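You operate a simulated robot arm through the tools that you are given. There is no shell and no other tool. Be economical: measure what you need, move in short steps, check, and stop when the job is done.

You are at the controls of a simulated robot arm. One attempt, no reset.

## Task
Take the green brush from the top of the long bench and put it on the black block. Take the slotted ring and leave it on the clear part of the wooden table. Take the bearing from the top of the long bench and put it on the silver steel plate there. Take the black nut on the taped area of the steel bench and put it away on the top of the tool bench. Take the square bar marked "C" from the open patch of the steel bench and put it on top of the orange pad. Fetch the teal brush and stand it on the clear corner of the steel bench. Take the white sleeve and leave it on top of the capped cylinder. Take the tall steel cup and leave it on the small table. Put one of the eyebolts from the upper shelf of the wall rack on the small table. Take the blue pad and leave it on the top shelf of the black shelf unit. Any order will do. Set down upright: teal brush, tall steel cup, blue pad.
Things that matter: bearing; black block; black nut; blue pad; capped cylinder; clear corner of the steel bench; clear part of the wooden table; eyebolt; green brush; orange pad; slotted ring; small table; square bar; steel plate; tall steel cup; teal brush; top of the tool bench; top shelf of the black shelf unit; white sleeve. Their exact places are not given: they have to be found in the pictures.

Only the result counts: the job must be done as asked and must still hold three seconds after the hand-in. Knocking over, shifting, dropping, spilling or breaking anything else fails it.

## Robot
A 6-joint arm with a two-finger gripper on a trunk, on a base that drives. Base frame: it is fixed to the floor where the robot stands at the start and does not move with it; the origin is under the middle of the robot, x ahead of it, y to its left, z up; the surface under the hand at the start is at about z = 0.86. Lengths are in m, angles in degrees, forces in N, time in s.
Its first joint turns from -166.0 to 166.0 degrees. Places, roughly: bearing [0.75, -0.5, 0.75]; black block (8x7x3 cm) [0.7, -0.3, 0.9]; black nut (4x4x2 cm) [-1.8, -1.5, 0.8]; blue pad (5x5x8 cm) [-1.5, 0.9, 0.8]; capped cylinder (5x5x8 cm) [0.8, 0.2, 0.9]; clear corner of the steel bench (22x22 cm) [-1.3, -1.76, 0.8]; clear part of the wooden table [-2, 2, 0.9]; eyebolt (5x2x8 cm) [-2.1, -3.5, 0.8]; green brush (4x4x9 cm) [0.6, 0.2, 0.9]; orange pad (7x10x14 cm) [-1.7, -1.6, 0.8]; slotted ring (7x7x2 cm) [0.5, 0.2, 0.9]; small table (38x16 cm) [0.8, -2.66, 0.8]; square bar [-1.75, -1.5, 0.75]; steel plate [0.75, -0.75, 0.75]; tall steel cup (7x7x13 cm) [-1.6, -1.8, 0.9]; teal brush (4x4x9 cm) [-1.7, -1.3, 0.8]; top of the tool bench [-6.4, 0.1, 0.9]; top shelf of the black shelf unit [-1, 2.2, 0.9]; white sleeve (4x4x3 cm) [-1.9, -1.3, 0.8]. Payload 1.71 kg.
The TCP is the grasp point between the finger pads, 0.02 m short of the fingertips. In the tool frame z runs along the fingers and y along their closing line. The gripper opens to 0.096 m. The gripper's body begins 0.113 m behind the TCP.
Orientation is that of the tool frame in the base frame, as a unit quaternion [w, x, y, z]. With the fingers straight down and closing along the base's y, the tool's x points along the base's -x, its y along +y and its z along -z.

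## Interface
- The arm moves only by the tool send_rows. Its argument "rows" is a list of rows, each an object of numbers (a shift or turn left out is 0, a gripper value left out holds the last): "tx", "ty", "tz": the shift along the tool's x, y, z in cm; "rx", "ry", "rz": the turn, a rotation vector about the tool's x, y, z in degrees; "gripper": the finger opening in cm, from 0 to 9.6. In form: [{"tx": .., "ty": .., "tz": .., "rx": .., "ry": .., "rz": .., "gripper": ..}, ...]. A call has 1 to 20 rows; each row is the pose to reach, as a shift and turn from the pose commanded when the call began, along the tool's axes at that moment. Rows are played at 5 a second. More than 0.05 m and 8.6 degrees between two rows, or a gripper value outside its range, and nothing of the call is played. A pose out of reach is approached as far as the arm can. The call stops where the force on the tool passes 40 N (or 10 N more than at its start, if that is more) or the arm is blocked; 0.2 s more then pass. The fingers move at their own pace (about 0.045 m/s each) and stop on an object; they squeeze with about 24 N. The grip force told is the motor's: it shows also when the fingers shut on nothing. Time passes only in rows, and 0.2 s behind the last, so rows that repeat a pose let the fingers close. The reply holds the time, the measured pose of the TCP, the force on the tool along the base axes, the opening and the grip force, in the units named above and with some noise, with the torque about the TCP (base axes, N m) and any sound that the robot's microphone picked up.
- Cameras (640 x 400 px; columns grow to the right, rows downward): "scene" is now at [0.0542, 0.1648, 1.7095]; the picture's right is [-0.62, -0.78, 0.01], its down [-0.64, 0.50, -0.59] and it looks along [0.46, -0.37, -0.81] (base axes); focal length 290 px, centre (320, 200). "wrist" rides on the gripper at [0.066, 0.014, -0.145] in the tool frame; the picture's right is [-0.21, 0.98, 0.00], its down [-0.88, -0.18, -0.45] and it looks along [-0.44, -0.09, 0.90] (tool axes); focal length 275 px, centre (320, 200).
- camera(camera): a new picture of that camera. No time passes.
- move_column(by): slides the trunk up (or, below 0, down) by that many m; the arm and the scene camera ride with it, the base frame stays. It gives what a move gives, with no picture.
- base_move(legs): drives the robot by 1 to 6 legs, each [ahead, turn to the left] in m and degrees, along the robot's own axes; the way and the turn of a leg run together, so that a leg with both is an arc; at most 1.5 m and 180 degrees a leg. The arm and the cameras ride along, it lands a little off, and it stops where it bumps. It gives what a move gives.
- turn_head(pan, tilt): turns the head with the scene camera to pan (to the left, within 143 degrees either way) and tilt (down, from -29 to 69), counted from straight ahead of the robot. It gives what a move gives.
- pixel_to_xyz(camera, pixels): for up to 12 pixels [column, row] of the newest picture of that camera ("zoom" is the newest enlarged one), the place [x, y, z] in the base frame of the surface seen there, good to about 0.002 m. No time passes.
- close_up(camera, box): a new picture of the part [left, top, right, bottom] of that camera's present view, enlarged. No time passes.
- sign_off(): hands the job in; it is judged then, once.

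Go step by step. Measure first, check grasps and placings, and put right what went wrong. The budget is 350 turns and 262 pictures, counting those below and the enlarged ones. Unless the task says otherwise, let go and move clear before handing in, and close with one line.

The tools are called after "Call:" as name(argument=value, ...) on one line, values as JSON. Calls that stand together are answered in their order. send_rows: Moves the arm, as the interface text tells. Its arguments: {"type":"object","properties":{"rows":{"type":"array"}},"required":["rows"]} The other tools are called the same way: move_column (by) slides the trunk up or down; base_move (legs) drives the base; turn_head (pan, tilt) turns the head that bears the scene camera; camera (camera) takes a picture; pixel_to_xyz (camera, pixels) gives the place of the surface under pixels of a picture; close_up (camera, box) takes an enlarged picture of a part of a camera's view; sign_off () hands the job in.

At the start:

```text
time: 0.0
eef_pos: [0.6235, -0.0017, 1.14]
orientation: [0.0, 0.0, 1.0, -0.001]
ft_force: [-0.3, -0.2, 0.3]
ft_torque: [-0.02, -0.03, 0.03]
gripper_width: 0.0956
finger_force: 0.1
trunk travel left (down, up): [-0.325, 0.065]
robot x, y, heading: [-0.0001, 0.0024, -0.1]
head pan, tilt: [-38.4, 53.1]
```

scene: 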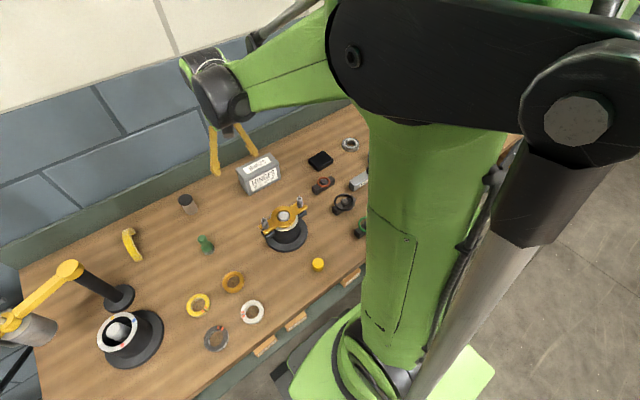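
wrist: 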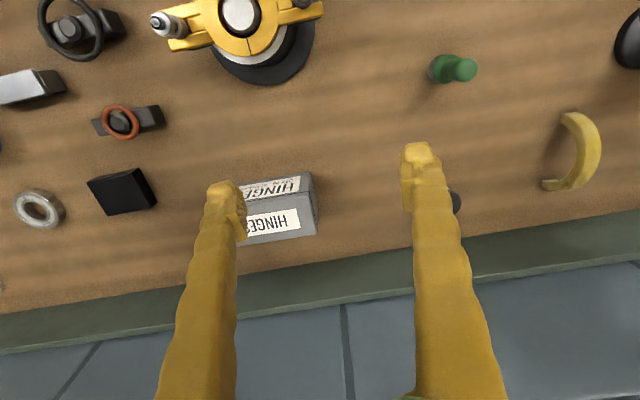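

The wrist and scene pictures show the green brush at scene (205,243), the black block at (320,160) and several rings around (225,310). I'll enlarge both regions to identify the things.

Call:
close_up(camera="scene", box=[80, 180, 340, 360])

Call:
pixel_to_xyz(camera="scene", pixels=[[205, 238], [207, 248], [320, 160], [188, 197], [187, 208], [198, 305], [232, 282], [252, 312], [216, 338], [350, 143], [250, 250], [318, 264]])

Call:
pixel_to_xyz(camera="wrist", pixels=[[464, 69], [437, 68], [120, 192], [95, 180], [140, 172], [153, 200], [108, 213], [40, 190], [400, 100], [450, 110]])

```text
2.22 times, centred on (210, 270) of scene
```

zoom: 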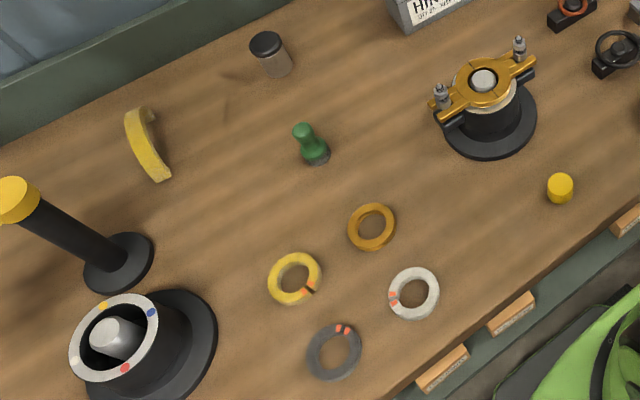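

```text
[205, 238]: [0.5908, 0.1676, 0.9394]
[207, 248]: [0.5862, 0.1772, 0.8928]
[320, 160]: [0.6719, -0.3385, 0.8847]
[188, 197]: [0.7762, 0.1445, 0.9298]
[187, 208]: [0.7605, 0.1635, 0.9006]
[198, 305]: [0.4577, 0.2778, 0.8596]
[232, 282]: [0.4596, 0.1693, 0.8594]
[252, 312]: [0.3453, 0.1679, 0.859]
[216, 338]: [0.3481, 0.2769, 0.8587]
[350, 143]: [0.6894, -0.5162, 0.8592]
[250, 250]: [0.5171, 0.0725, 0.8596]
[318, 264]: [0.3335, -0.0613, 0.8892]
```

```text
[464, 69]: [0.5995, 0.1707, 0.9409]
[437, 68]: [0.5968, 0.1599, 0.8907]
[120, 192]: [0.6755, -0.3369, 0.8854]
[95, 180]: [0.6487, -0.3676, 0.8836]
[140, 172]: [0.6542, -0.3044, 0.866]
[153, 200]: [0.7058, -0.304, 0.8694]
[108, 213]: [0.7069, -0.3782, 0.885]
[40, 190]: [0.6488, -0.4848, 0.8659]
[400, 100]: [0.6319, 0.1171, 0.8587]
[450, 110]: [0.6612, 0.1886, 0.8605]
```

Green brush at (0.59,0.17), black block around (0.675,-0.34), capped cylinder near (0.77,0.15). I need to tell which ring is slotted, and see the bench's right end.

Call:
close_up(camera="scene", box=[170, 260, 280, 360])

Call:
turn_head(pan=-60, tilt=45)

Call:
camera(camera="scene")

```text
4.00 times, centred on (225, 310) of scene
```

zoom: 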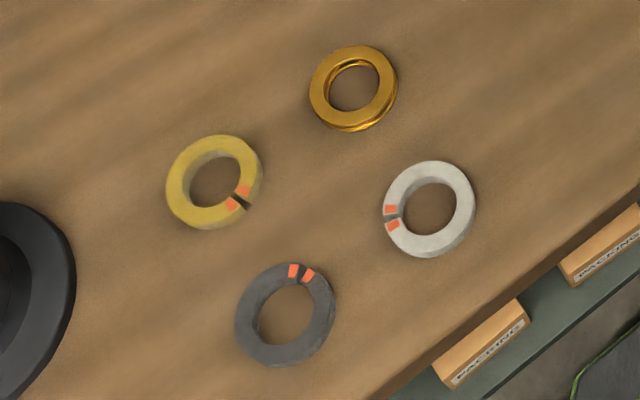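

```text
time: 0.8
eef_pos: [0.6097, -0.0008, 1.1478]
orientation: [0.006, 0.001, 1.0, 0.0]
ft_force: [1.1, 0.8, 0.9]
ft_torque: [-0.02, 0.11, 0.02]
gripper_width: 0.096
finger_force: 0.1
trunk travel left (down, up): [-0.325, 0.065]
robot x, y, heading: [0.0016, -0.0015, 0.1]
head pan, tilt: [-60.0, 45.0]
```

```text
257 pictures are left
```

scene: 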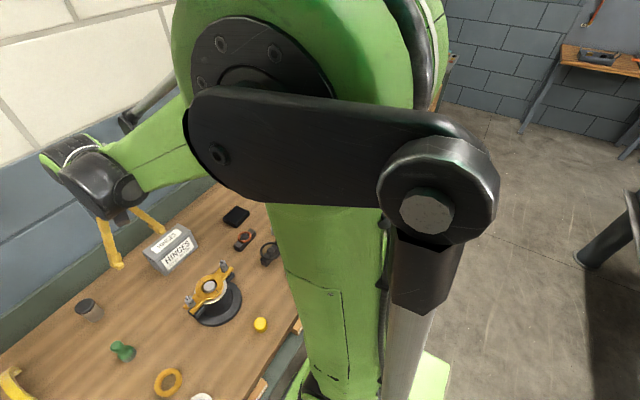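

Three rings carry marked slots (yellow, white, grey), while the gold one sits nearest the given place. I'll bring the wrist camera over them to see each closely.

Call:
send_rows(rows=[{"tx": 2, "ty": 4}, {"tx": 4, "ty": 8}, {"tx": 6, "ty": 12}, {"tx": 8, "ty": 16}, {"tx": 10, "ty": 20}, {"tx": 10, "ty": 22}])

Call:
camera(camera="wrist")

```text
time: 2.2
eef_pos: [0.5077, 0.2184, 1.1456]
orientation: [0.007, 0.001, 1.0, -0.001]
ft_force: [0.5, 0.3, 0.0]
ft_torque: [-0.05, -0.05, 0.0]
gripper_width: 0.096
finger_force: 0.0
trunk travel left (down, up): [-0.325, 0.065]
robot x, y, heading: [0.0046, 0.0015, 0.3]
head pan, tilt: [-60.0, 45.0]
```

```text
256 pictures are left
```

wrist: 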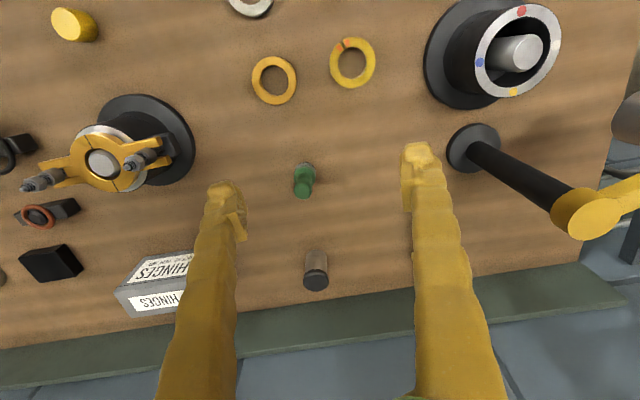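

Call:
close_up(camera="wrist", box=[230, 0, 400, 110])

Call:
pixel_to_xyz(camera="zoom", pixels=[[165, 210], [165, 385], [80, 300], [250, 300], [460, 150], [460, 320], [380, 240], [545, 240], [165, 300], [462, 240]])

```text
3.64 times, centred on (315, 55) of wrist
```

zoom: 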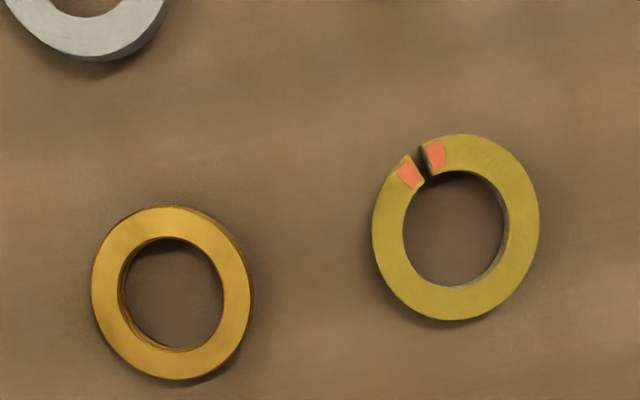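

```text
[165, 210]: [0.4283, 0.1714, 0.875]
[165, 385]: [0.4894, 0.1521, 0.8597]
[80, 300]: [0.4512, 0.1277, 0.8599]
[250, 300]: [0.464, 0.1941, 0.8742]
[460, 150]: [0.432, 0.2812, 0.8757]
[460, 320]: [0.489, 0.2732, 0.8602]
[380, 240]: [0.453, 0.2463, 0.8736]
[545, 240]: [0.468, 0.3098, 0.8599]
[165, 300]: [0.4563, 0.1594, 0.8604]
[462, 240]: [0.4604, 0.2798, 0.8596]
```

The gold ring at (0.459,0.165) has no through gap seen from above, but it showed lines on its rim. I'll zoom in on it from the scene camera and compare.

Call:
turn_head(pan=0, tilt=50)

Call:
camera(camera="scene")

```text
time: 3.5
eef_pos: [0.5082, 0.2166, 1.1462]
orientation: [0.007, 0.001, 1.0, 0.0]
ft_force: [0.1, 0.0, -0.5]
ft_torque: [-0.03, -0.02, 0.05]
gripper_width: 0.096
finger_force: 0.1
trunk travel left (down, up): [-0.325, 0.065]
robot x, y, heading: [0.0014, -0.0006, 0.2]
head pan, tilt: [0.0, 50.0]
```

```text
254 pictures are left
```

scene: 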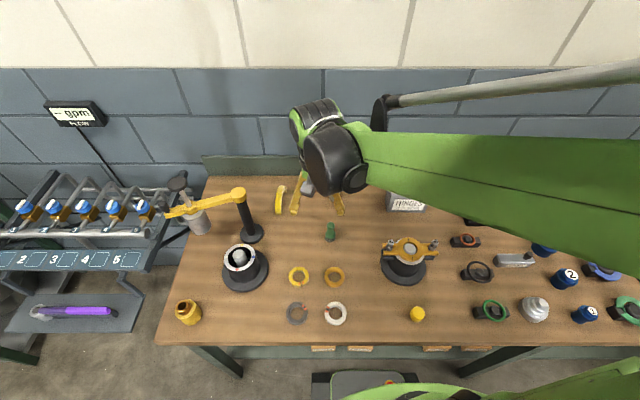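

Call:
close_up(camera="scene", box=[280, 255, 360, 330])

Call:
close_up(camera="scene", box=[380, 180, 640, 340])

```text
5.33 times, centred on (320, 292) of scene
```

zoom: 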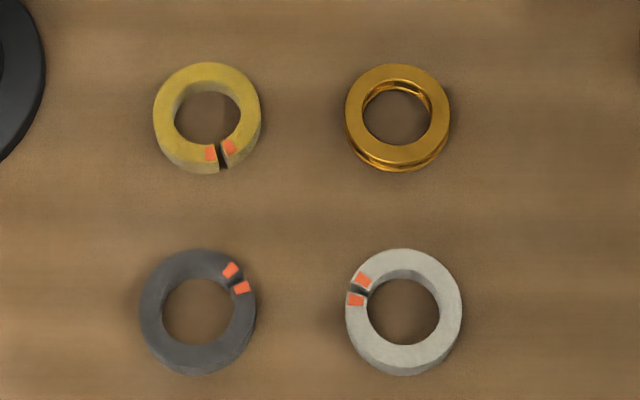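

```text
2.46 times, centred on (510, 260) of scene
```

zoom: 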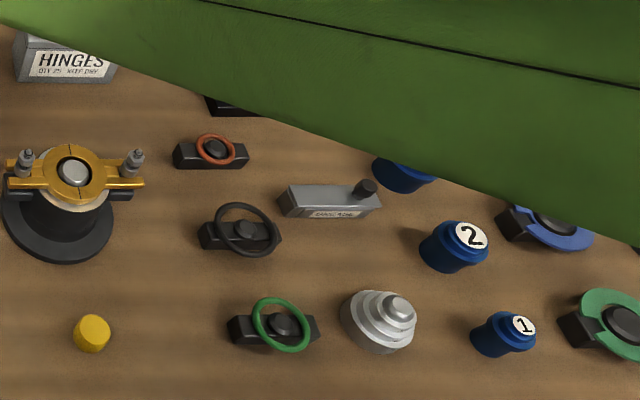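

The gold ring is a brass lantern-type ring with a slot running round its wall, it is at the hinted spot, and it's the only one of its kind, so that's the slotted ring. Now the green brush: I measure it in the wrist view at (304,180).

Call:
close_up(camera="wrist", box=[270, 150, 340, 210])

Call:
pixel_to_xyz(camera="zoom", pixels=[[320, 330], [320, 380], [280, 340], [350, 340], [320, 250], [260, 150], [370, 150], [320, 120], [420, 200], [200, 200]])

```text
6.67 times, centred on (305, 180) of wrist
```

zoom: 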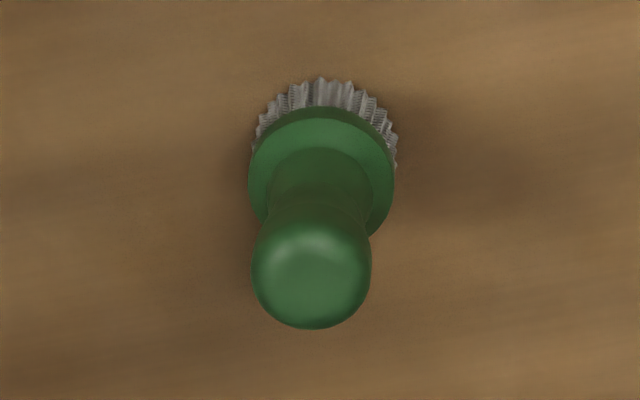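

```text
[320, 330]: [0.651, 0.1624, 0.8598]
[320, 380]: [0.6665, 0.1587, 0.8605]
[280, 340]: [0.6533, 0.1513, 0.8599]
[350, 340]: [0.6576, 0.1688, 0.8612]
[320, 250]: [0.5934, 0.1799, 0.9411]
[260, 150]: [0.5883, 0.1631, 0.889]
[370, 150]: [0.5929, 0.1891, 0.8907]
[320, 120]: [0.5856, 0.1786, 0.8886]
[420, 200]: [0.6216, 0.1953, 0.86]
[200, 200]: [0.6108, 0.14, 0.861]
```

Brush axis is about (0.595,0.176), knob top 0.942. I move above it, then check before lowering.

Call:
send_rows(rows=[{"tx": -3, "ty": -1.5, "tz": 3}, {"tx": -6, "ty": -3, "tz": 6}, {"tx": -8.7, "ty": -4.1, "tz": 9}, {"tx": -8.7, "ty": -4.1, "tz": 13}, {"tx": -8.7, "ty": -4.1, "tz": 16}])

Call:
camera(camera="wrist")

```text
time: 4.8
eef_pos: [0.595, 0.1775, 0.9866]
orientation: [0.007, 0.0, 1.0, -0.001]
ft_force: [-0.2, -0.1, 0.7]
ft_torque: [0.01, 0.0, 0.05]
gripper_width: 0.0959
finger_force: 0.2
trunk travel left (down, up): [-0.325, 0.065]
robot x, y, heading: [0.0004, 0.001, 0.1]
head pan, tilt: [0.0, 50.0]
```

```text
250 pictures are left
```

wrist: 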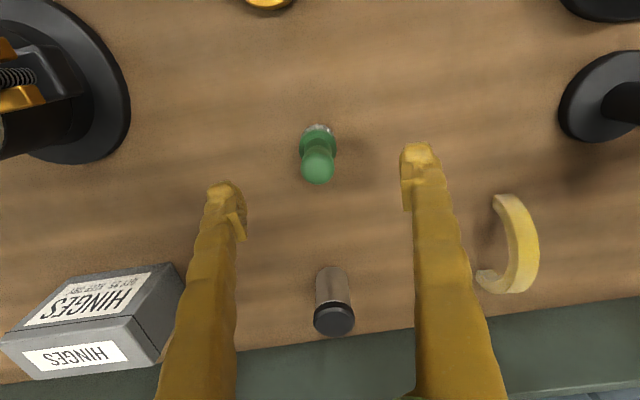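

The knob at (318,165) is exactly where a point 5 cm under the TCP should show. Lower 6 cm and close.

Call:
send_rows(rows=[{"tz": 3}, {"tz": 6}, {"tz": 6.2, "gripper": 2}, {"tz": 6.2, "gripper": 0}, {"tz": 6.2}, {"tz": 6.2}, {"tz": 6.2}, {"tz": 6.2}])

```text
time: 6.5
eef_pos: [0.5971, 0.1778, 0.9262]
orientation: [0.007, 0.0, 1.0, -0.001]
ft_force: [0.7, 0.3, -0.8]
ft_torque: [-0.02, -0.04, -0.01]
gripper_width: 0.0241
finger_force: 24.1
trunk travel left (down, up): [-0.325, 0.065]
robot x, y, heading: [0.0016, -0.0009, 0.0]
head pan, tilt: [0.0, 50.0]
```

Gripped at 2.4 cm. Lift 17 cm and carry over toward the black block, then look.

Call:
send_rows(rows=[{"tz": -4}, {"tz": -8}, {"tz": -12}, {"tz": -16}, {"tz": -17, "ty": -4}, {"tz": -17, "ty": -8.5}, {"tz": -17, "ty": -13}, {"tz": -17, "ty": -17.5}, {"tz": -17, "ty": -22}, {"tz": -17, "ty": -26.5}, {"tz": -17, "ty": -31, "tx": -1}, {"tz": -17, "ty": -35, "tx": -2}, {"tz": -17, "ty": -40, "tx": -3}, {"tz": -17, "ty": -44, "tx": -3}])

Call:
camera(camera="wrist")

```text
refused: row 13 steps farther than a row can; nothing moved
```

```text
249 pictures are left
```

wrist: 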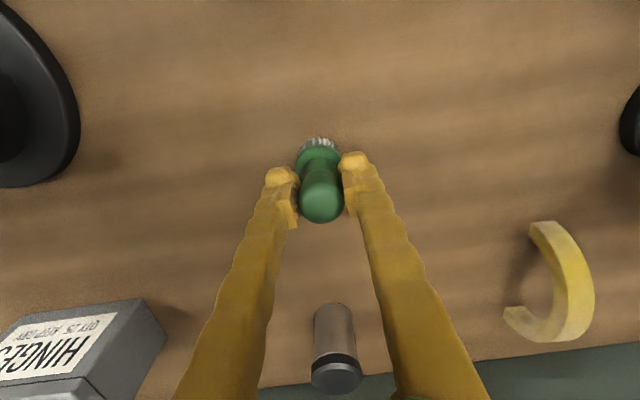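

One row stepped slightly too far; the grasp looks good. I resend with smaller steps.

Call:
send_rows(rows=[{"tz": -4}, {"tz": -8}, {"tz": -12}, {"tz": -16}, {"tz": -17, "ty": -4}, {"tz": -17, "ty": -8.5}, {"tz": -17, "ty": -13}, {"tz": -17, "ty": -17.5}, {"tz": -17, "ty": -22}, {"tz": -17, "ty": -26.5}, {"tz": -17, "ty": -31, "tx": -1}, {"tz": -17, "ty": -35, "tx": -2}, {"tz": -17, "ty": -39, "tx": -3}, {"tz": -17, "ty": -43, "tx": -3}])

Call:
camera(camera="wrist")

```text
time: 9.6
eef_pos: [0.6285, -0.2516, 1.0966]
orientation: [0.007, 0.0, 1.0, 0.0]
ft_force: [0.1, -0.2, -1.2]
ft_torque: [0.03, -0.01, -0.01]
gripper_width: 0.0238
finger_force: 24.0
trunk travel left (down, up): [-0.325, 0.065]
robot x, y, heading: [-0.0021, 0.0021, 0.2]
head pan, tilt: [0.0, 50.0]
```

```text
248 pictures are left
```

wrist: 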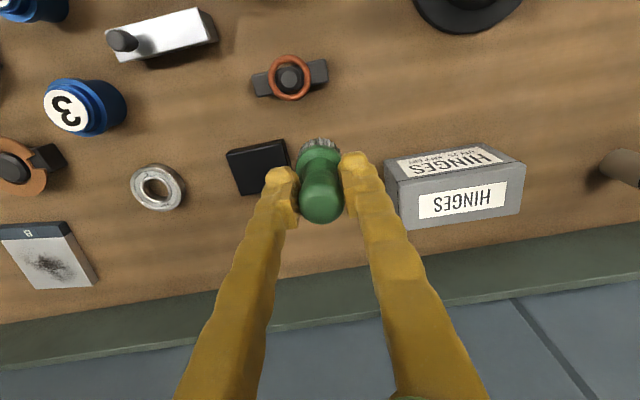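

The block shows at (258,167), the bearing at (157,187), and a grey plate at (47,255). Measuring block corners and the others.

Call:
pixel_to_xyz(camera="wrist", pixels=[[229, 156], [282, 142], [242, 192], [265, 165], [250, 170], [157, 168], [140, 180], [158, 188], [182, 200], [45, 250], [60, 224], [90, 275]])

Call:
close_up(camera="wrist", box=[0, 130, 280, 300])

```text
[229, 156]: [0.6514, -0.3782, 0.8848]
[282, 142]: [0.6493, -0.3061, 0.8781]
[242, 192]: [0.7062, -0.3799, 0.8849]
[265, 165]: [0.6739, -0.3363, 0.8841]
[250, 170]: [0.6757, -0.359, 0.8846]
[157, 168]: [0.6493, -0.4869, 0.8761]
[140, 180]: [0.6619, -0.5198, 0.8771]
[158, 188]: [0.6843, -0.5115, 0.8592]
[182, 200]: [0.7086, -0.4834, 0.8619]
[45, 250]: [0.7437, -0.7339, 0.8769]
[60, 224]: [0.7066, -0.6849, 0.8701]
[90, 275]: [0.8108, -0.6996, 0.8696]
```

```text
2.29 times, centred on (140, 215) of wrist
```

zoom: 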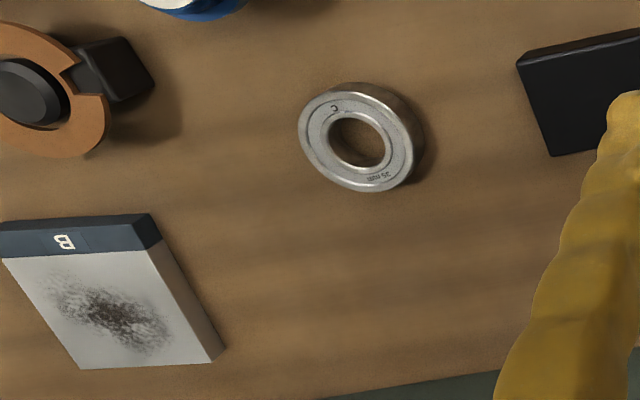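

Block centre (0.679,-0.342), top 0.885. I move over it and lower the brush to TCP z≈0.953.

Call:
send_rows(rows=[{"tx": -2.5, "ty": -4}, {"tx": -5, "ty": -8}, {"tx": -5, "ty": -9, "tz": 3}, {"tx": -5, "ty": -9, "tz": 7}, {"tx": -5, "ty": -9, "tz": 11}, {"tx": -5, "ty": -9, "tz": 13}, {"tx": -5, "ty": -9, "tz": 14}])

Call:
camera(camera="wrist")

```text
time: 11.2
eef_pos: [0.6753, -0.3398, 0.958]
orientation: [0.006, 0.0, 1.0, 0.0]
ft_force: [0.1, 0.2, -1.4]
ft_torque: [0.03, 0.0, -0.02]
gripper_width: 0.0237
finger_force: 23.4
trunk travel left (down, up): [-0.325, 0.065]
robot x, y, heading: [0.0001, 0.0025, -0.1]
head pan, tilt: [0.0, 50.0]
```

```text
246 pictures are left
```

wrist: 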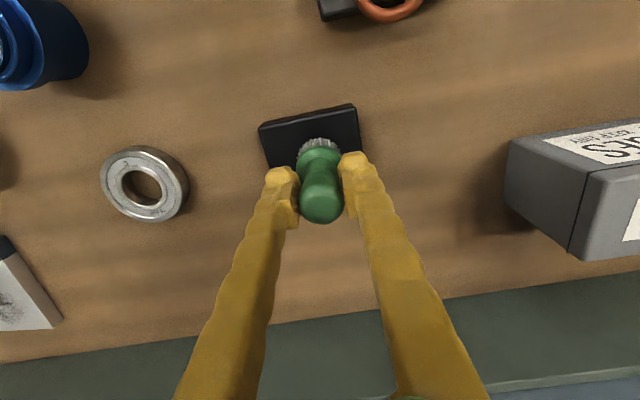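

Well centred over the block. Lower the last few mm gently and read the force.

Call:
send_rows(rows=[{"tz": 0.3}, {"tz": 0.5}, {"tz": 0.6}, {"tz": 0.7}])

```text
time: 12.2
eef_pos: [0.6754, -0.3415, 0.9532]
orientation: [0.007, 0.0, 1.0, 0.0]
ft_force: [0.4, -1.9, 12.4]
ft_torque: [0.04, 0.0, 0.03]
gripper_width: 0.0237
finger_force: 24.0
trunk travel left (down, up): [-0.325, 0.065]
robot x, y, heading: [0.0002, -0.0026, -0.1]
head pan, tilt: [0.0, 50.0]
```

Contact felt (12 N up). Back off a hair, open and rise.

Call:
send_rows(rows=[{"tz": -0.1}, {"tz": -0.1, "gripper": 3.5}, {"tz": -0.1, "gripper": 7}, {"tz": -0.1, "gripper": 8}, {"tz": -0.1, "gripper": 8}, {"tz": -4}, {"tz": -8}, {"tz": -12}])

Call:
camera(camera="wrist")

```text
time: 13.9
eef_pos: [0.676, -0.3418, 1.0716]
orientation: [0.008, 0.0, 1.0, 0.0]
ft_force: [-0.4, -0.2, 0.4]
ft_torque: [0.01, -0.02, 0.0]
gripper_width: 0.0798
finger_force: 0.1
trunk travel left (down, up): [-0.325, 0.065]
robot x, y, heading: [-0.0028, -0.0004, 0.1]
head pan, tilt: [0.0, 50.0]
```

```text
245 pictures are left
```

wrist: 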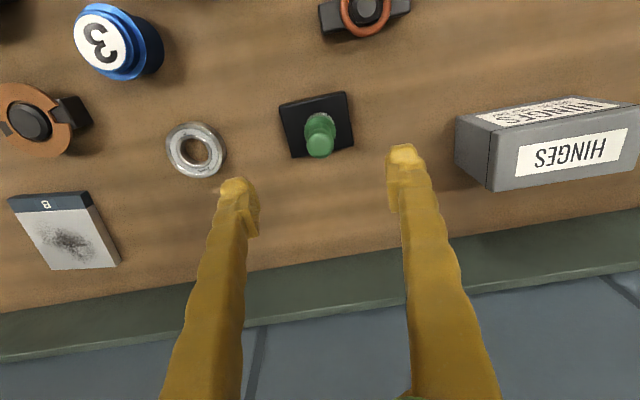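

The green brush stands on the block at (320,130). Next move toward the bearing (195,150) and view it and the plate.

Call:
send_rows(rows=[{"ty": -4}, {"ty": -8}, {"ty": -12}, {"ty": -16.5}])

Call:
camera(camera="wrist")

```text
time: 14.9
eef_pos: [0.679, -0.5058, 1.0705]
orientation: [0.007, -0.001, 1.0, 0.0]
ft_force: [0.3, 0.6, 0.1]
ft_torque: [-0.01, 0.01, -0.01]
gripper_width: 0.0798
finger_force: 0.1
trunk travel left (down, up): [-0.325, 0.065]
robot x, y, heading: [0.0003, -0.0011, -0.1]
head pan, tilt: [0.0, 50.0]
```

```text
244 pictures are left
```

wrist: 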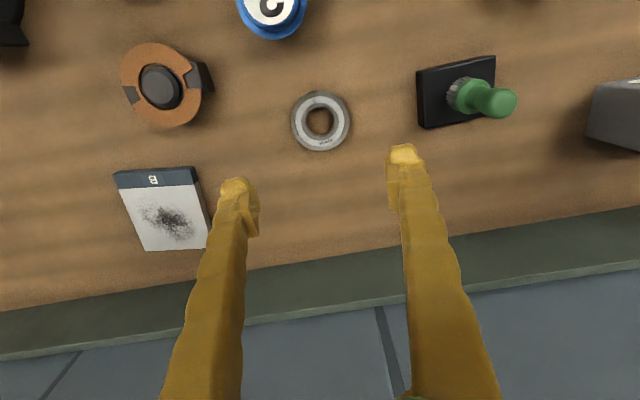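

Call:
close_up(camera="wrist", box=[280, 80, 360, 160])

Call:
pixel_to_xyz(camera="wrist", pixels=[[320, 95], [320, 147], [296, 120], [346, 120], [320, 122], [116, 180], [150, 180], [194, 182], [205, 245], [146, 247], [165, 215], [190, 230]])

```text
5.00 times, centred on (320, 120) of wrist
```

zoom: 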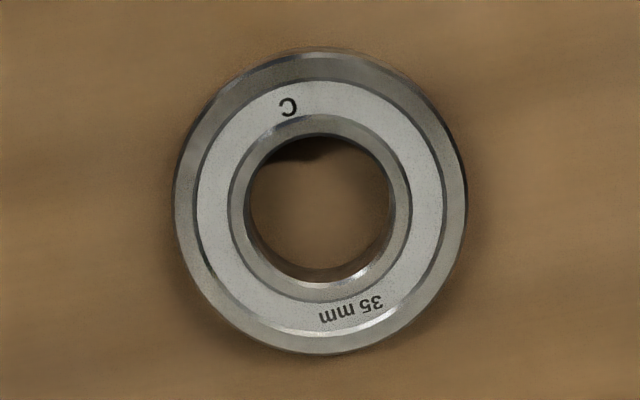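

```text
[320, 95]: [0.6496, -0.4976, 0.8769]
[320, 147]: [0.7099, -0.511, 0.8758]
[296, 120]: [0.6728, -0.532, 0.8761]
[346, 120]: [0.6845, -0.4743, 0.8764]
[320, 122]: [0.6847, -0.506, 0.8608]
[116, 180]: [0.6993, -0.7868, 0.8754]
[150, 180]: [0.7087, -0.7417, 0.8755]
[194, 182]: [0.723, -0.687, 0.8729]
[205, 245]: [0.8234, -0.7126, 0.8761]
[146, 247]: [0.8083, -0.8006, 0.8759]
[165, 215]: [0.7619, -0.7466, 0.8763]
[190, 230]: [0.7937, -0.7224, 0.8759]
```

Bearing centre (0.680,-0.504), diameter 6.1 cm, top 0.877; plate centre about (0.763,-0.747), beyond reach from here, so I'll grip the bearing and shift the base. Lower now.

Call:
send_rows(rows=[{"tz": 4, "gripper": 8.5}, {"tz": 8}, {"tz": 12}, {"tz": 15}, {"tz": 17}])

Call:
camera(camera="wrist")

```text
time: 16.1
eef_pos: [0.6766, -0.5085, 0.8994]
orientation: [0.007, 0.0, 1.0, 0.001]
ft_force: [-0.4, -0.6, -0.7]
ft_torque: [0.02, -0.02, -0.03]
gripper_width: 0.085
finger_force: 0.1
trunk travel left (down, up): [-0.325, 0.065]
robot x, y, heading: [-0.0013, 0.0031, -0.0]
head pan, tilt: [0.0, 50.0]
```

```text
242 pictures are left
```

wrist: 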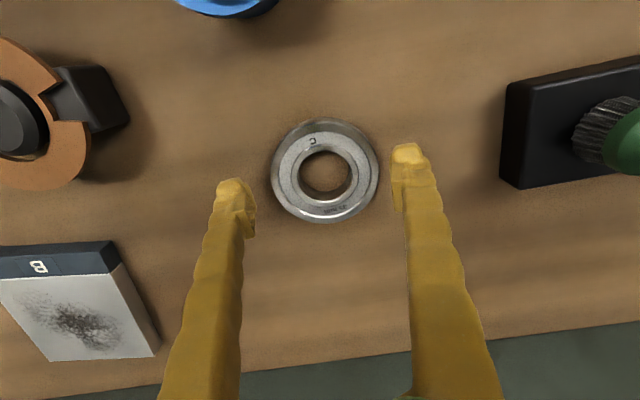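

Bearing sits between the fingers at (324,171). Lower 1.6 cm and close.

Call:
send_rows(rows=[{"tz": 0.8, "ty": 0.2}, {"tz": 1.6, "ty": 0.3}, {"tz": 1.6, "ty": 0.3, "gripper": 5}, {"tz": 1.6, "ty": 0.3, "gripper": 4.5}, {"tz": 1.6, "ty": 0.3}, {"tz": 1.6, "ty": 0.3}, {"tz": 1.6, "ty": 0.3}])

Call:
camera(camera="wrist")

```text
time: 17.8
eef_pos: [0.6775, -0.5047, 0.8839]
orientation: [0.006, 0.0, 1.0, 0.0]
ft_force: [0.1, 0.5, 0.3]
ft_torque: [-0.05, 0.03, 0.01]
gripper_width: 0.0707
finger_force: 23.7
trunk travel left (down, up): [-0.325, 0.065]
robot x, y, heading: [-0.001, -0.0016, 0.2]
head pan, tilt: [0.0, 50.0]
```

```text
241 pictures are left
```

wrist: 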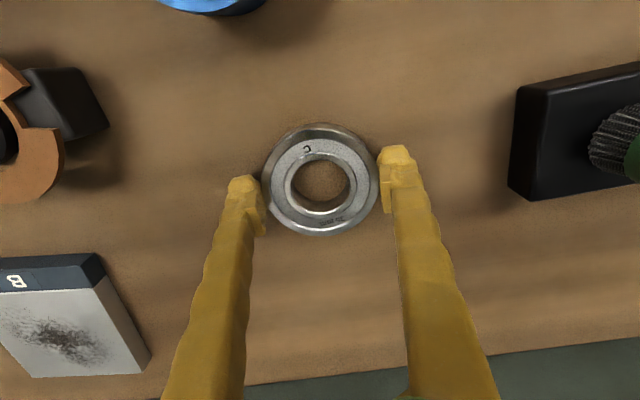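

Held at 7.07 cm. Lift and draw the arm in close to the robot, then look around with the head before driving.

Call:
send_rows(rows=[{"tz": -4}, {"tz": -8.5}, {"tz": -13}, {"tz": -17.5}, {"tz": -22}, {"tz": -26}, {"tz": -27, "tx": 2, "ty": 4}, {"tz": -27, "tx": 4.5, "ty": 8}, {"tz": -27, "tx": 7, "ty": 12}, {"tz": -27, "tx": 9.5, "ty": 16}, {"tz": -27, "tx": 12, "ty": 20}, {"tz": -27, "tx": 14.5, "ty": 24}, {"tz": -27, "tx": 16, "ty": 28}, {"tz": -27, "tx": 18, "ty": 32}, {"tz": -27, "tx": 20, "ty": 36}])

Call:
turn_head(pan=-110, tilt=35)

Call:
camera(camera="scene")

```text
time: 20.9
eef_pos: [0.4761, -0.1433, 1.1534]
orientation: [0.007, 0.0, 1.0, 0.0]
ft_force: [-0.7, -0.3, -2.7]
ft_torque: [-0.01, -0.07, 0.04]
gripper_width: 0.071
finger_force: 24.0
trunk travel left (down, up): [-0.325, 0.065]
robot x, y, heading: [-0.0033, -0.0006, -0.1]
head pan, tilt: [0.0, 50.0]
```

```text
time: 22.8
eef_pos: [0.4774, -0.1451, 1.1527]
orientation: [0.007, 0.0, 1.0, -0.001]
ft_force: [-0.1, 0.6, -3.1]
ft_torque: [0.02, 0.0, 0.0]
gripper_width: 0.0708
finger_force: 23.2
trunk travel left (down, up): [-0.325, 0.065]
robot x, y, heading: [0.0033, -0.0006, -0.0]
head pan, tilt: [-110.0, 35.0]
```

```text
240 pictures are left
```

scene: 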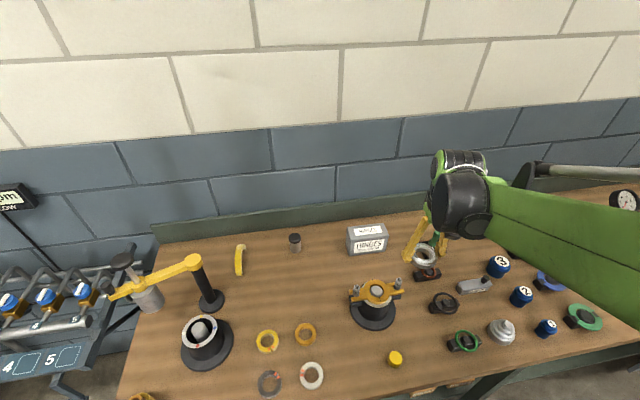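

That picture doesn't match the final head pose (it seems taken mid-motion), so I take it again.

Call:
camera(camera="scene")

```text
239 pictures are left
```

scene: 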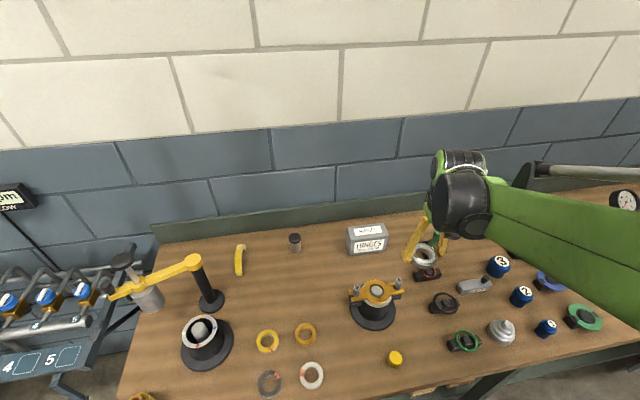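

Call:
pixel_to_xyz(camera="scene", pixels=[[320, 200], [305, 330], [425, 255], [100, 380]])

Call:
turn_head(pan=-100, tilt=35)

Call:
camera(camera="scene")

```text
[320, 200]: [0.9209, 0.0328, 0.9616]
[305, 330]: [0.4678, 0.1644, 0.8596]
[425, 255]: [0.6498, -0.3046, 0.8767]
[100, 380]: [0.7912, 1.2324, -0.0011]
```

```text
time: 23.6
eef_pos: [0.4762, -0.145, 1.1512]
orientation: [0.008, 0.0, 1.0, 0.0]
ft_force: [-0.2, 0.5, -2.9]
ft_torque: [0.02, -0.01, -0.03]
gripper_width: 0.0708
finger_force: 24.0
trunk travel left (down, up): [-0.325, 0.065]
robot x, y, heading: [0.0021, 0.0002, 0.0]
head pan, tilt: [-100.0, 35.0]
```

```text
238 pictures are left
```

scene: 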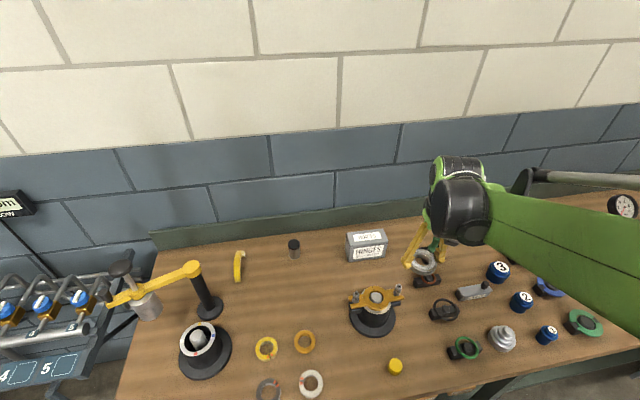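

The head's pan doesn't seem to follow (view still straight ahead). I test with another pan.

Call:
turn_head(pan=40, tilt=35)

Call:
camera(camera="scene")

```text
time: 25.8
eef_pos: [0.4764, -0.1447, 1.1522]
orientation: [0.007, -0.001, 1.0, 0.0]
ft_force: [-0.3, -0.1, -3.9]
ft_torque: [-0.02, -0.02, 0.01]
gripper_width: 0.071
finger_force: 23.9
trunk travel left (down, up): [-0.325, 0.065]
robot x, y, heading: [-0.0026, 0.001, 0.2]
head pan, tilt: [40.0, 35.0]
```

```text
237 pictures are left
```

scene: 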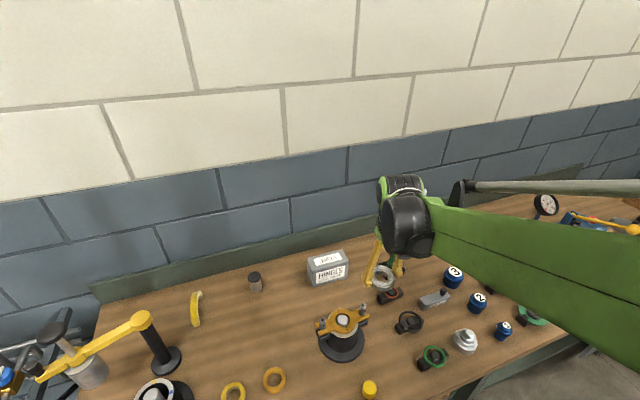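

Call:
camera(camera="scene")

Call:
turn_head(pan=-60, tilt=45)

Call:
camera(camera="scene")

```text
236 pictures are left
```

scene: 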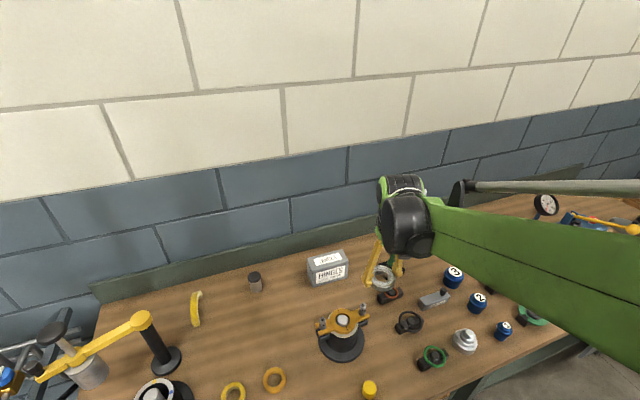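

```text
time: 27.5
eef_pos: [0.4778, -0.1463, 1.1523]
orientation: [0.007, 0.0, 1.0, 0.0]
ft_force: [0.4, 0.0, -3.2]
ft_torque: [0.0, 0.05, -0.01]
gripper_width: 0.071
finger_force: 24.4
trunk travel left (down, up): [-0.325, 0.065]
robot x, y, heading: [-0.0012, -0.0019, -0.1]
head pan, tilt: [-60.0, 45.0]
```

```text
235 pictures are left
```

scene: 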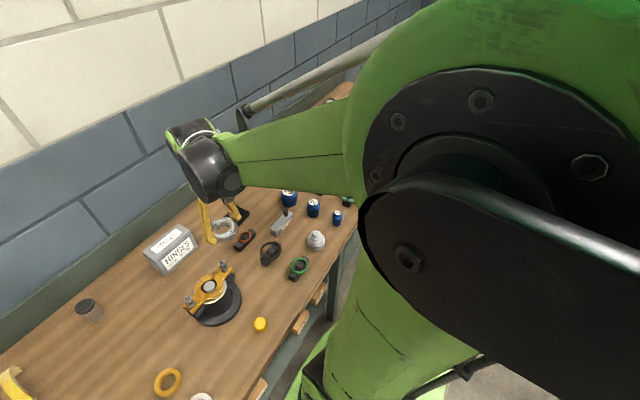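

Pan -60 works as before. Try -110 from here in one step again to understand it.

Call:
turn_head(pan=-110, tilt=30)

Call:
camera(camera="scene")

```text
time: 28.7
eef_pos: [0.4763, -0.1444, 1.1525]
orientation: [0.008, 0.0, 1.0, -0.001]
ft_force: [-0.3, 0.2, -2.7]
ft_torque: [0.01, 0.0, -0.02]
gripper_width: 0.0709
finger_force: 23.7
trunk travel left (down, up): [-0.325, 0.065]
robot x, y, heading: [-0.0031, -0.0006, -0.0]
head pan, tilt: [-110.0, 30.0]
```

```text
234 pictures are left
```

scene: 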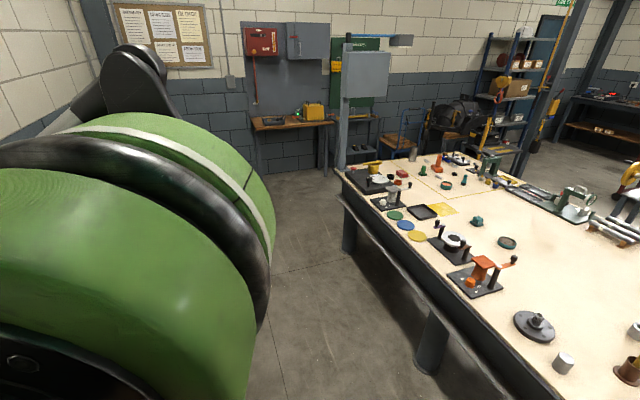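

Now the right side is visible: the steel bench with tools and a small table at (290,120) by the wall. I measure free floor for the drive.

Call:
pixel_to_xyz(camera="scene", pixels=[[338, 172], [400, 245], [470, 310], [560, 390], [350, 245], [430, 365], [290, 125], [320, 125], [255, 128], [345, 100]])

Call:
close_up(camera="scene", box=[330, 140, 540, 300])

Call:
close_up(camera="scene", box=[400, 140, 520, 220])

Call:
close_up(camera="scene", box=[230, 20, 400, 180])

```text
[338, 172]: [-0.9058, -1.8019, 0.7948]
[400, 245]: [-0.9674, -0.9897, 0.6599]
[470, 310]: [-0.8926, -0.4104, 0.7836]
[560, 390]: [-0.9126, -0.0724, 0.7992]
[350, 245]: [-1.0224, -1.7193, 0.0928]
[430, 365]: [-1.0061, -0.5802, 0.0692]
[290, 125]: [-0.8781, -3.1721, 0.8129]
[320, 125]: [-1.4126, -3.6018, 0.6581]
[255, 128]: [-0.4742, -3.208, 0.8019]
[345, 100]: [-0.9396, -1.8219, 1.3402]
```

```text
2.50 times, centred on (435, 220) of scene
```

zoom: 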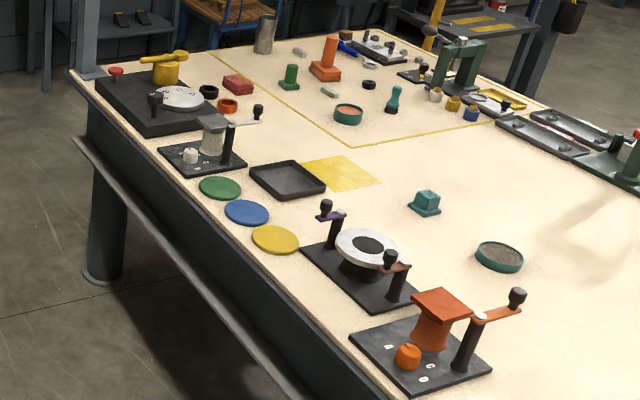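

```text
5.00 times, centred on (460, 180) of scene
```

zoom: 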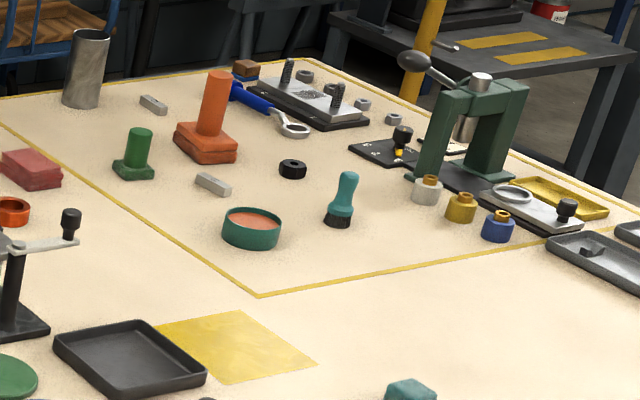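

```text
2.50 times, centred on (315, 100) of scene
```

zoom: 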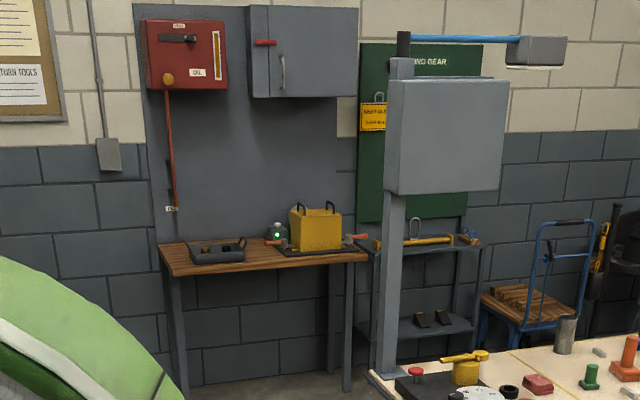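

The steel bench edge is at x≈-0.9, leaving a corridor. I back up a bit, turn right, drive 0.45 m along the bench, and turn back.

Call:
base_move(legs=[[-0.12, 0], [0, -90], [0.45, 0], [0, 90], [0.06, 0]])

```text
time: 45.9
eef_pos: [0.3825, -0.6139, 1.1596]
orientation: [0.014, 0.018, 1.0, 0.0]
ft_force: [-0.4, 0.6, -3.4]
ft_torque: [-0.06, 0.06, 0.0]
gripper_width: 0.0708
finger_force: 23.9
trunk travel left (down, up): [-0.325, 0.065]
robot x, y, heading: [-0.071, -0.4553, -2.0]
head pan, tilt: [-110.0, 30.0]
```

Robot now at (-0.07,-0.455), heading -2°. Move the arm toward the plate at height and look.

Call:
send_rows(rows=[{"tx": -4, "ty": -1.2}, {"tx": -8, "ty": -2.4}, {"tx": -12, "ty": -3.6}, {"tx": -16, "ty": -4.8}, {"tx": -20, "ty": -6}, {"tx": -24, "ty": -7.2}, {"tx": -28, "ty": -8.4}, {"tx": -32, "ty": -9.6}, {"tx": -36, "ty": -11}])

Call:
camera(camera="wrist")

```text
time: 47.9
eef_pos: [0.7549, -0.7395, 1.1559]
orientation: [0.006, 0.019, 1.0, 0.0]
ft_force: [-0.2, 0.0, -2.7]
ft_torque: [0.0, -0.05, -0.01]
gripper_width: 0.0708
finger_force: 24.5
trunk travel left (down, up): [-0.325, 0.065]
robot x, y, heading: [-0.0764, -0.4574, -2.4]
head pan, tilt: [-110.0, 30.0]
```

```text
230 pictures are left
```

wrist: 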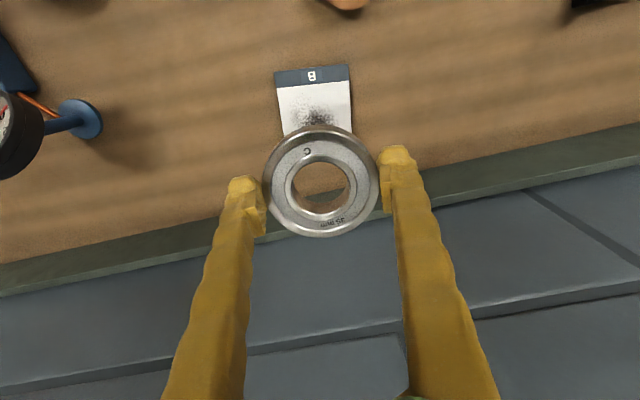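

Plate visible at (312,100) below the bearing. Re-measure its visible corners.

Call:
pixel_to_xyz(camera="wrist", pixels=[[277, 75], [348, 69], [351, 128], [283, 130], [315, 95], [315, 75]])

```text
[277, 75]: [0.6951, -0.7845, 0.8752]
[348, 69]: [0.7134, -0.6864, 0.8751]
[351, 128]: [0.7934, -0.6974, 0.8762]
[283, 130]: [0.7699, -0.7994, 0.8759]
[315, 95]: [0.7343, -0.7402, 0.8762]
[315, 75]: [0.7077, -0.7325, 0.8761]
```

Plate centre about (0.763,-0.747), top 0.876. Go down in steps to just above (TCP z 0.905).

Call:
send_rows(rows=[{"tx": -1, "ty": -0.7, "tz": 3}, {"tx": -1, "ty": -0.7, "tz": 8}, {"tx": -1, "ty": -0.7, "tz": 13}, {"tx": -1, "ty": -0.7, "tz": 18}, {"tx": -1, "ty": -0.7, "tz": 22}, {"tx": -1, "ty": -0.7, "tz": 24}, {"tx": -1, "ty": -0.7, "tz": 24.8}])

Call:
camera(camera="wrist")

```text
time: 49.5
eef_pos: [0.7689, -0.7441, 0.909]
orientation: [0.006, 0.017, 1.0, 0.0]
ft_force: [-0.2, 0.6, -2.6]
ft_torque: [0.0, 0.03, -0.01]
gripper_width: 0.0708
finger_force: 24.3
trunk travel left (down, up): [-0.325, 0.065]
robot x, y, heading: [-0.0713, -0.4556, -2.4]
head pan, tilt: [-110.0, 30.0]
```

```text
229 pictures are left
```

wrist: 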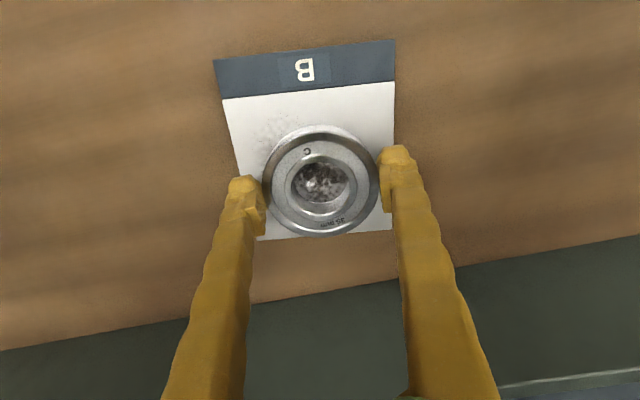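

The bearing is a bit near the far edge; shift 0.8 cm back and lower until touch.

Call:
send_rows(rows=[{"tx": 0.8}, {"tx": 0.8, "tz": 0.4}, {"tx": 0.8, "tz": 0.7}, {"tx": 0.8, "tz": 0.9}, {"tx": 0.8, "tz": 1.0}])

```text
time: 50.6
eef_pos: [0.7598, -0.7446, 0.9008]
orientation: [0.007, 0.018, 1.0, -0.001]
ft_force: [6.6, -4.5, 18.0]
ft_torque: [-0.1, -0.02, 0.04]
gripper_width: 0.0711
finger_force: 23.8
trunk travel left (down, up): [-0.325, 0.065]
robot x, y, heading: [-0.0741, -0.459, -2.3]
head pan, tilt: [-110.0, 30.0]
```

Touching. Back off slightly, open, rise.

Call:
send_rows(rows=[{"tz": -0.1}, {"tz": -0.1, "gripper": 8.5}, {"tz": -0.1, "gripper": 9}, {"tz": -0.1}, {"tz": -3}, {"tz": -7}, {"tz": -11}, {"tz": -15}, {"tz": -19}, {"tz": -23}, {"tz": -26}])

Call:
camera(camera="wrist")

```text
time: 53.0
eef_pos: [0.756, -0.7444, 1.1585]
orientation: [0.006, 0.018, 1.0, 0.001]
ft_force: [0.1, 0.0, -1.3]
ft_torque: [0.0, 0.01, 0.02]
gripper_width: 0.0898
finger_force: 0.0
trunk travel left (down, up): [-0.325, 0.065]
robot x, y, heading: [-0.0708, -0.4598, -2.2]
head pan, tilt: [-110.0, 30.0]
```

```text
228 pictures are left
```

wrist: 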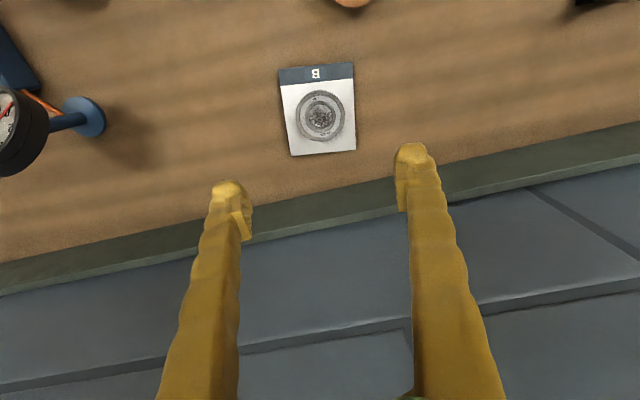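

The bearing lies flat on the plate at (320,115). Before moving on, check the bench's right end for any other plate.

Call:
turn_head(pan=-75, tilt=30)

Call:
camera(camera="scene")

```text
time: 54.1
eef_pos: [0.7567, -0.7453, 1.1567]
orientation: [0.006, 0.017, 1.0, 0.0]
ft_force: [0.0, -0.1, -0.3]
ft_torque: [-0.03, 0.01, -0.01]
gripper_width: 0.09
finger_force: 0.0
trunk travel left (down, up): [-0.325, 0.065]
robot x, y, heading: [-0.0693, -0.4582, -1.9]
head pan, tilt: [-75.0, 30.0]
```

```text
227 pictures are left
```

scene: 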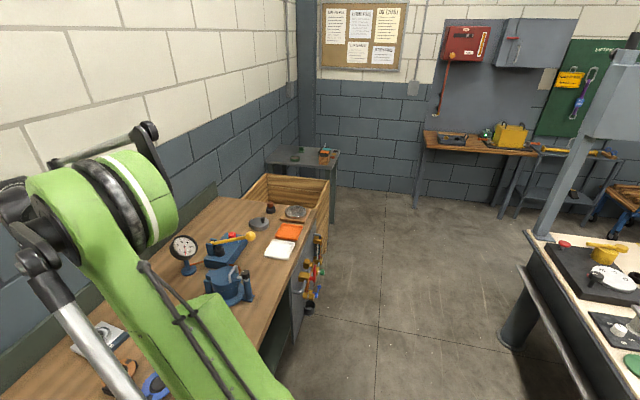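

Call:
close_up(camera="scene", box=[160, 130, 360, 310])

Call:
pixel_to_xyz(camera="scene", pixels=[[280, 250], [290, 232], [297, 212], [257, 222], [300, 152], [326, 155], [275, 160], [330, 165], [228, 285], [325, 180]])

```text
2.22 times, centred on (260, 220) of scene
```

zoom: 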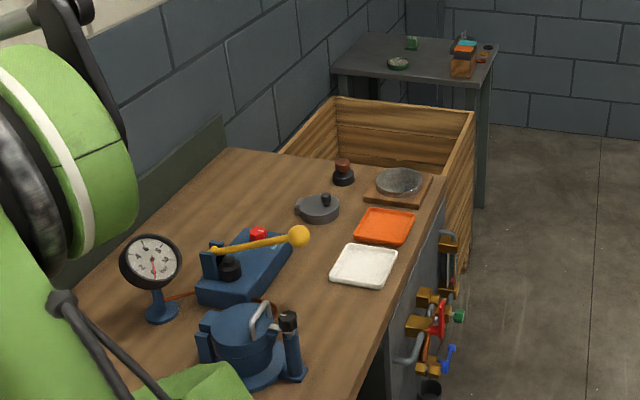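

```text
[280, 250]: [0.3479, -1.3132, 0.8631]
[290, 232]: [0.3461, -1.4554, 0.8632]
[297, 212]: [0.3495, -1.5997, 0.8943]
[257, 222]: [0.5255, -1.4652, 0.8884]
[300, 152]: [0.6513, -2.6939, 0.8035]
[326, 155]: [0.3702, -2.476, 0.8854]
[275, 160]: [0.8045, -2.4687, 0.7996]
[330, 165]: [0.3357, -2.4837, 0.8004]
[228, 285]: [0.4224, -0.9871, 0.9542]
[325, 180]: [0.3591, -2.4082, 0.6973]
```

Nothing else resembles the steel plate; the small table is at about (0.4–0.9, -2.65). Now look left for the way to the wooden table.

Call:
turn_head(pan=80, tilt=25)

Call:
camera(camera="scene")

Call:
turn_head(pan=140, tilt=25)

Call:
camera(camera="scene")

```text
time: 56.5
eef_pos: [0.7562, -0.7466, 1.1565]
orientation: [0.007, 0.018, 1.0, 0.0]
ft_force: [-0.3, -0.3, -0.1]
ft_torque: [0.0, 0.01, 0.0]
gripper_width: 0.0901
finger_force: 0.0
trunk travel left (down, up): [-0.325, 0.065]
robot x, y, heading: [-0.0739, -0.4587, -2.1]
head pan, tilt: [80.0, 25.0]
```

```text
225 pictures are left
```

scene: 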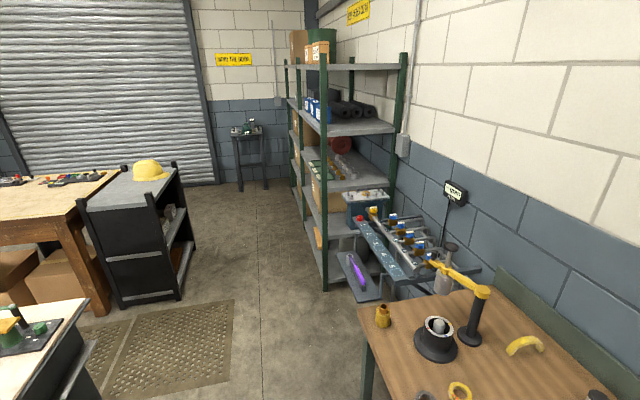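

```text
time: 57.8
eef_pos: [0.757, -0.7455, 1.1567]
orientation: [0.006, 0.018, 1.0, 0.0]
ft_force: [-0.3, -0.9, -0.5]
ft_torque: [-0.03, -0.01, 0.0]
gripper_width: 0.09
finger_force: 0.1
trunk travel left (down, up): [-0.325, 0.065]
robot x, y, heading: [-0.0761, -0.4574, -2.4]
head pan, tilt: [140.0, 25.0]
```

```text
224 pictures are left
```

scene: 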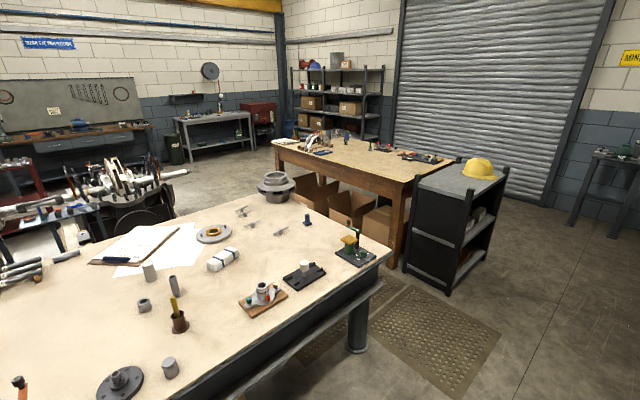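

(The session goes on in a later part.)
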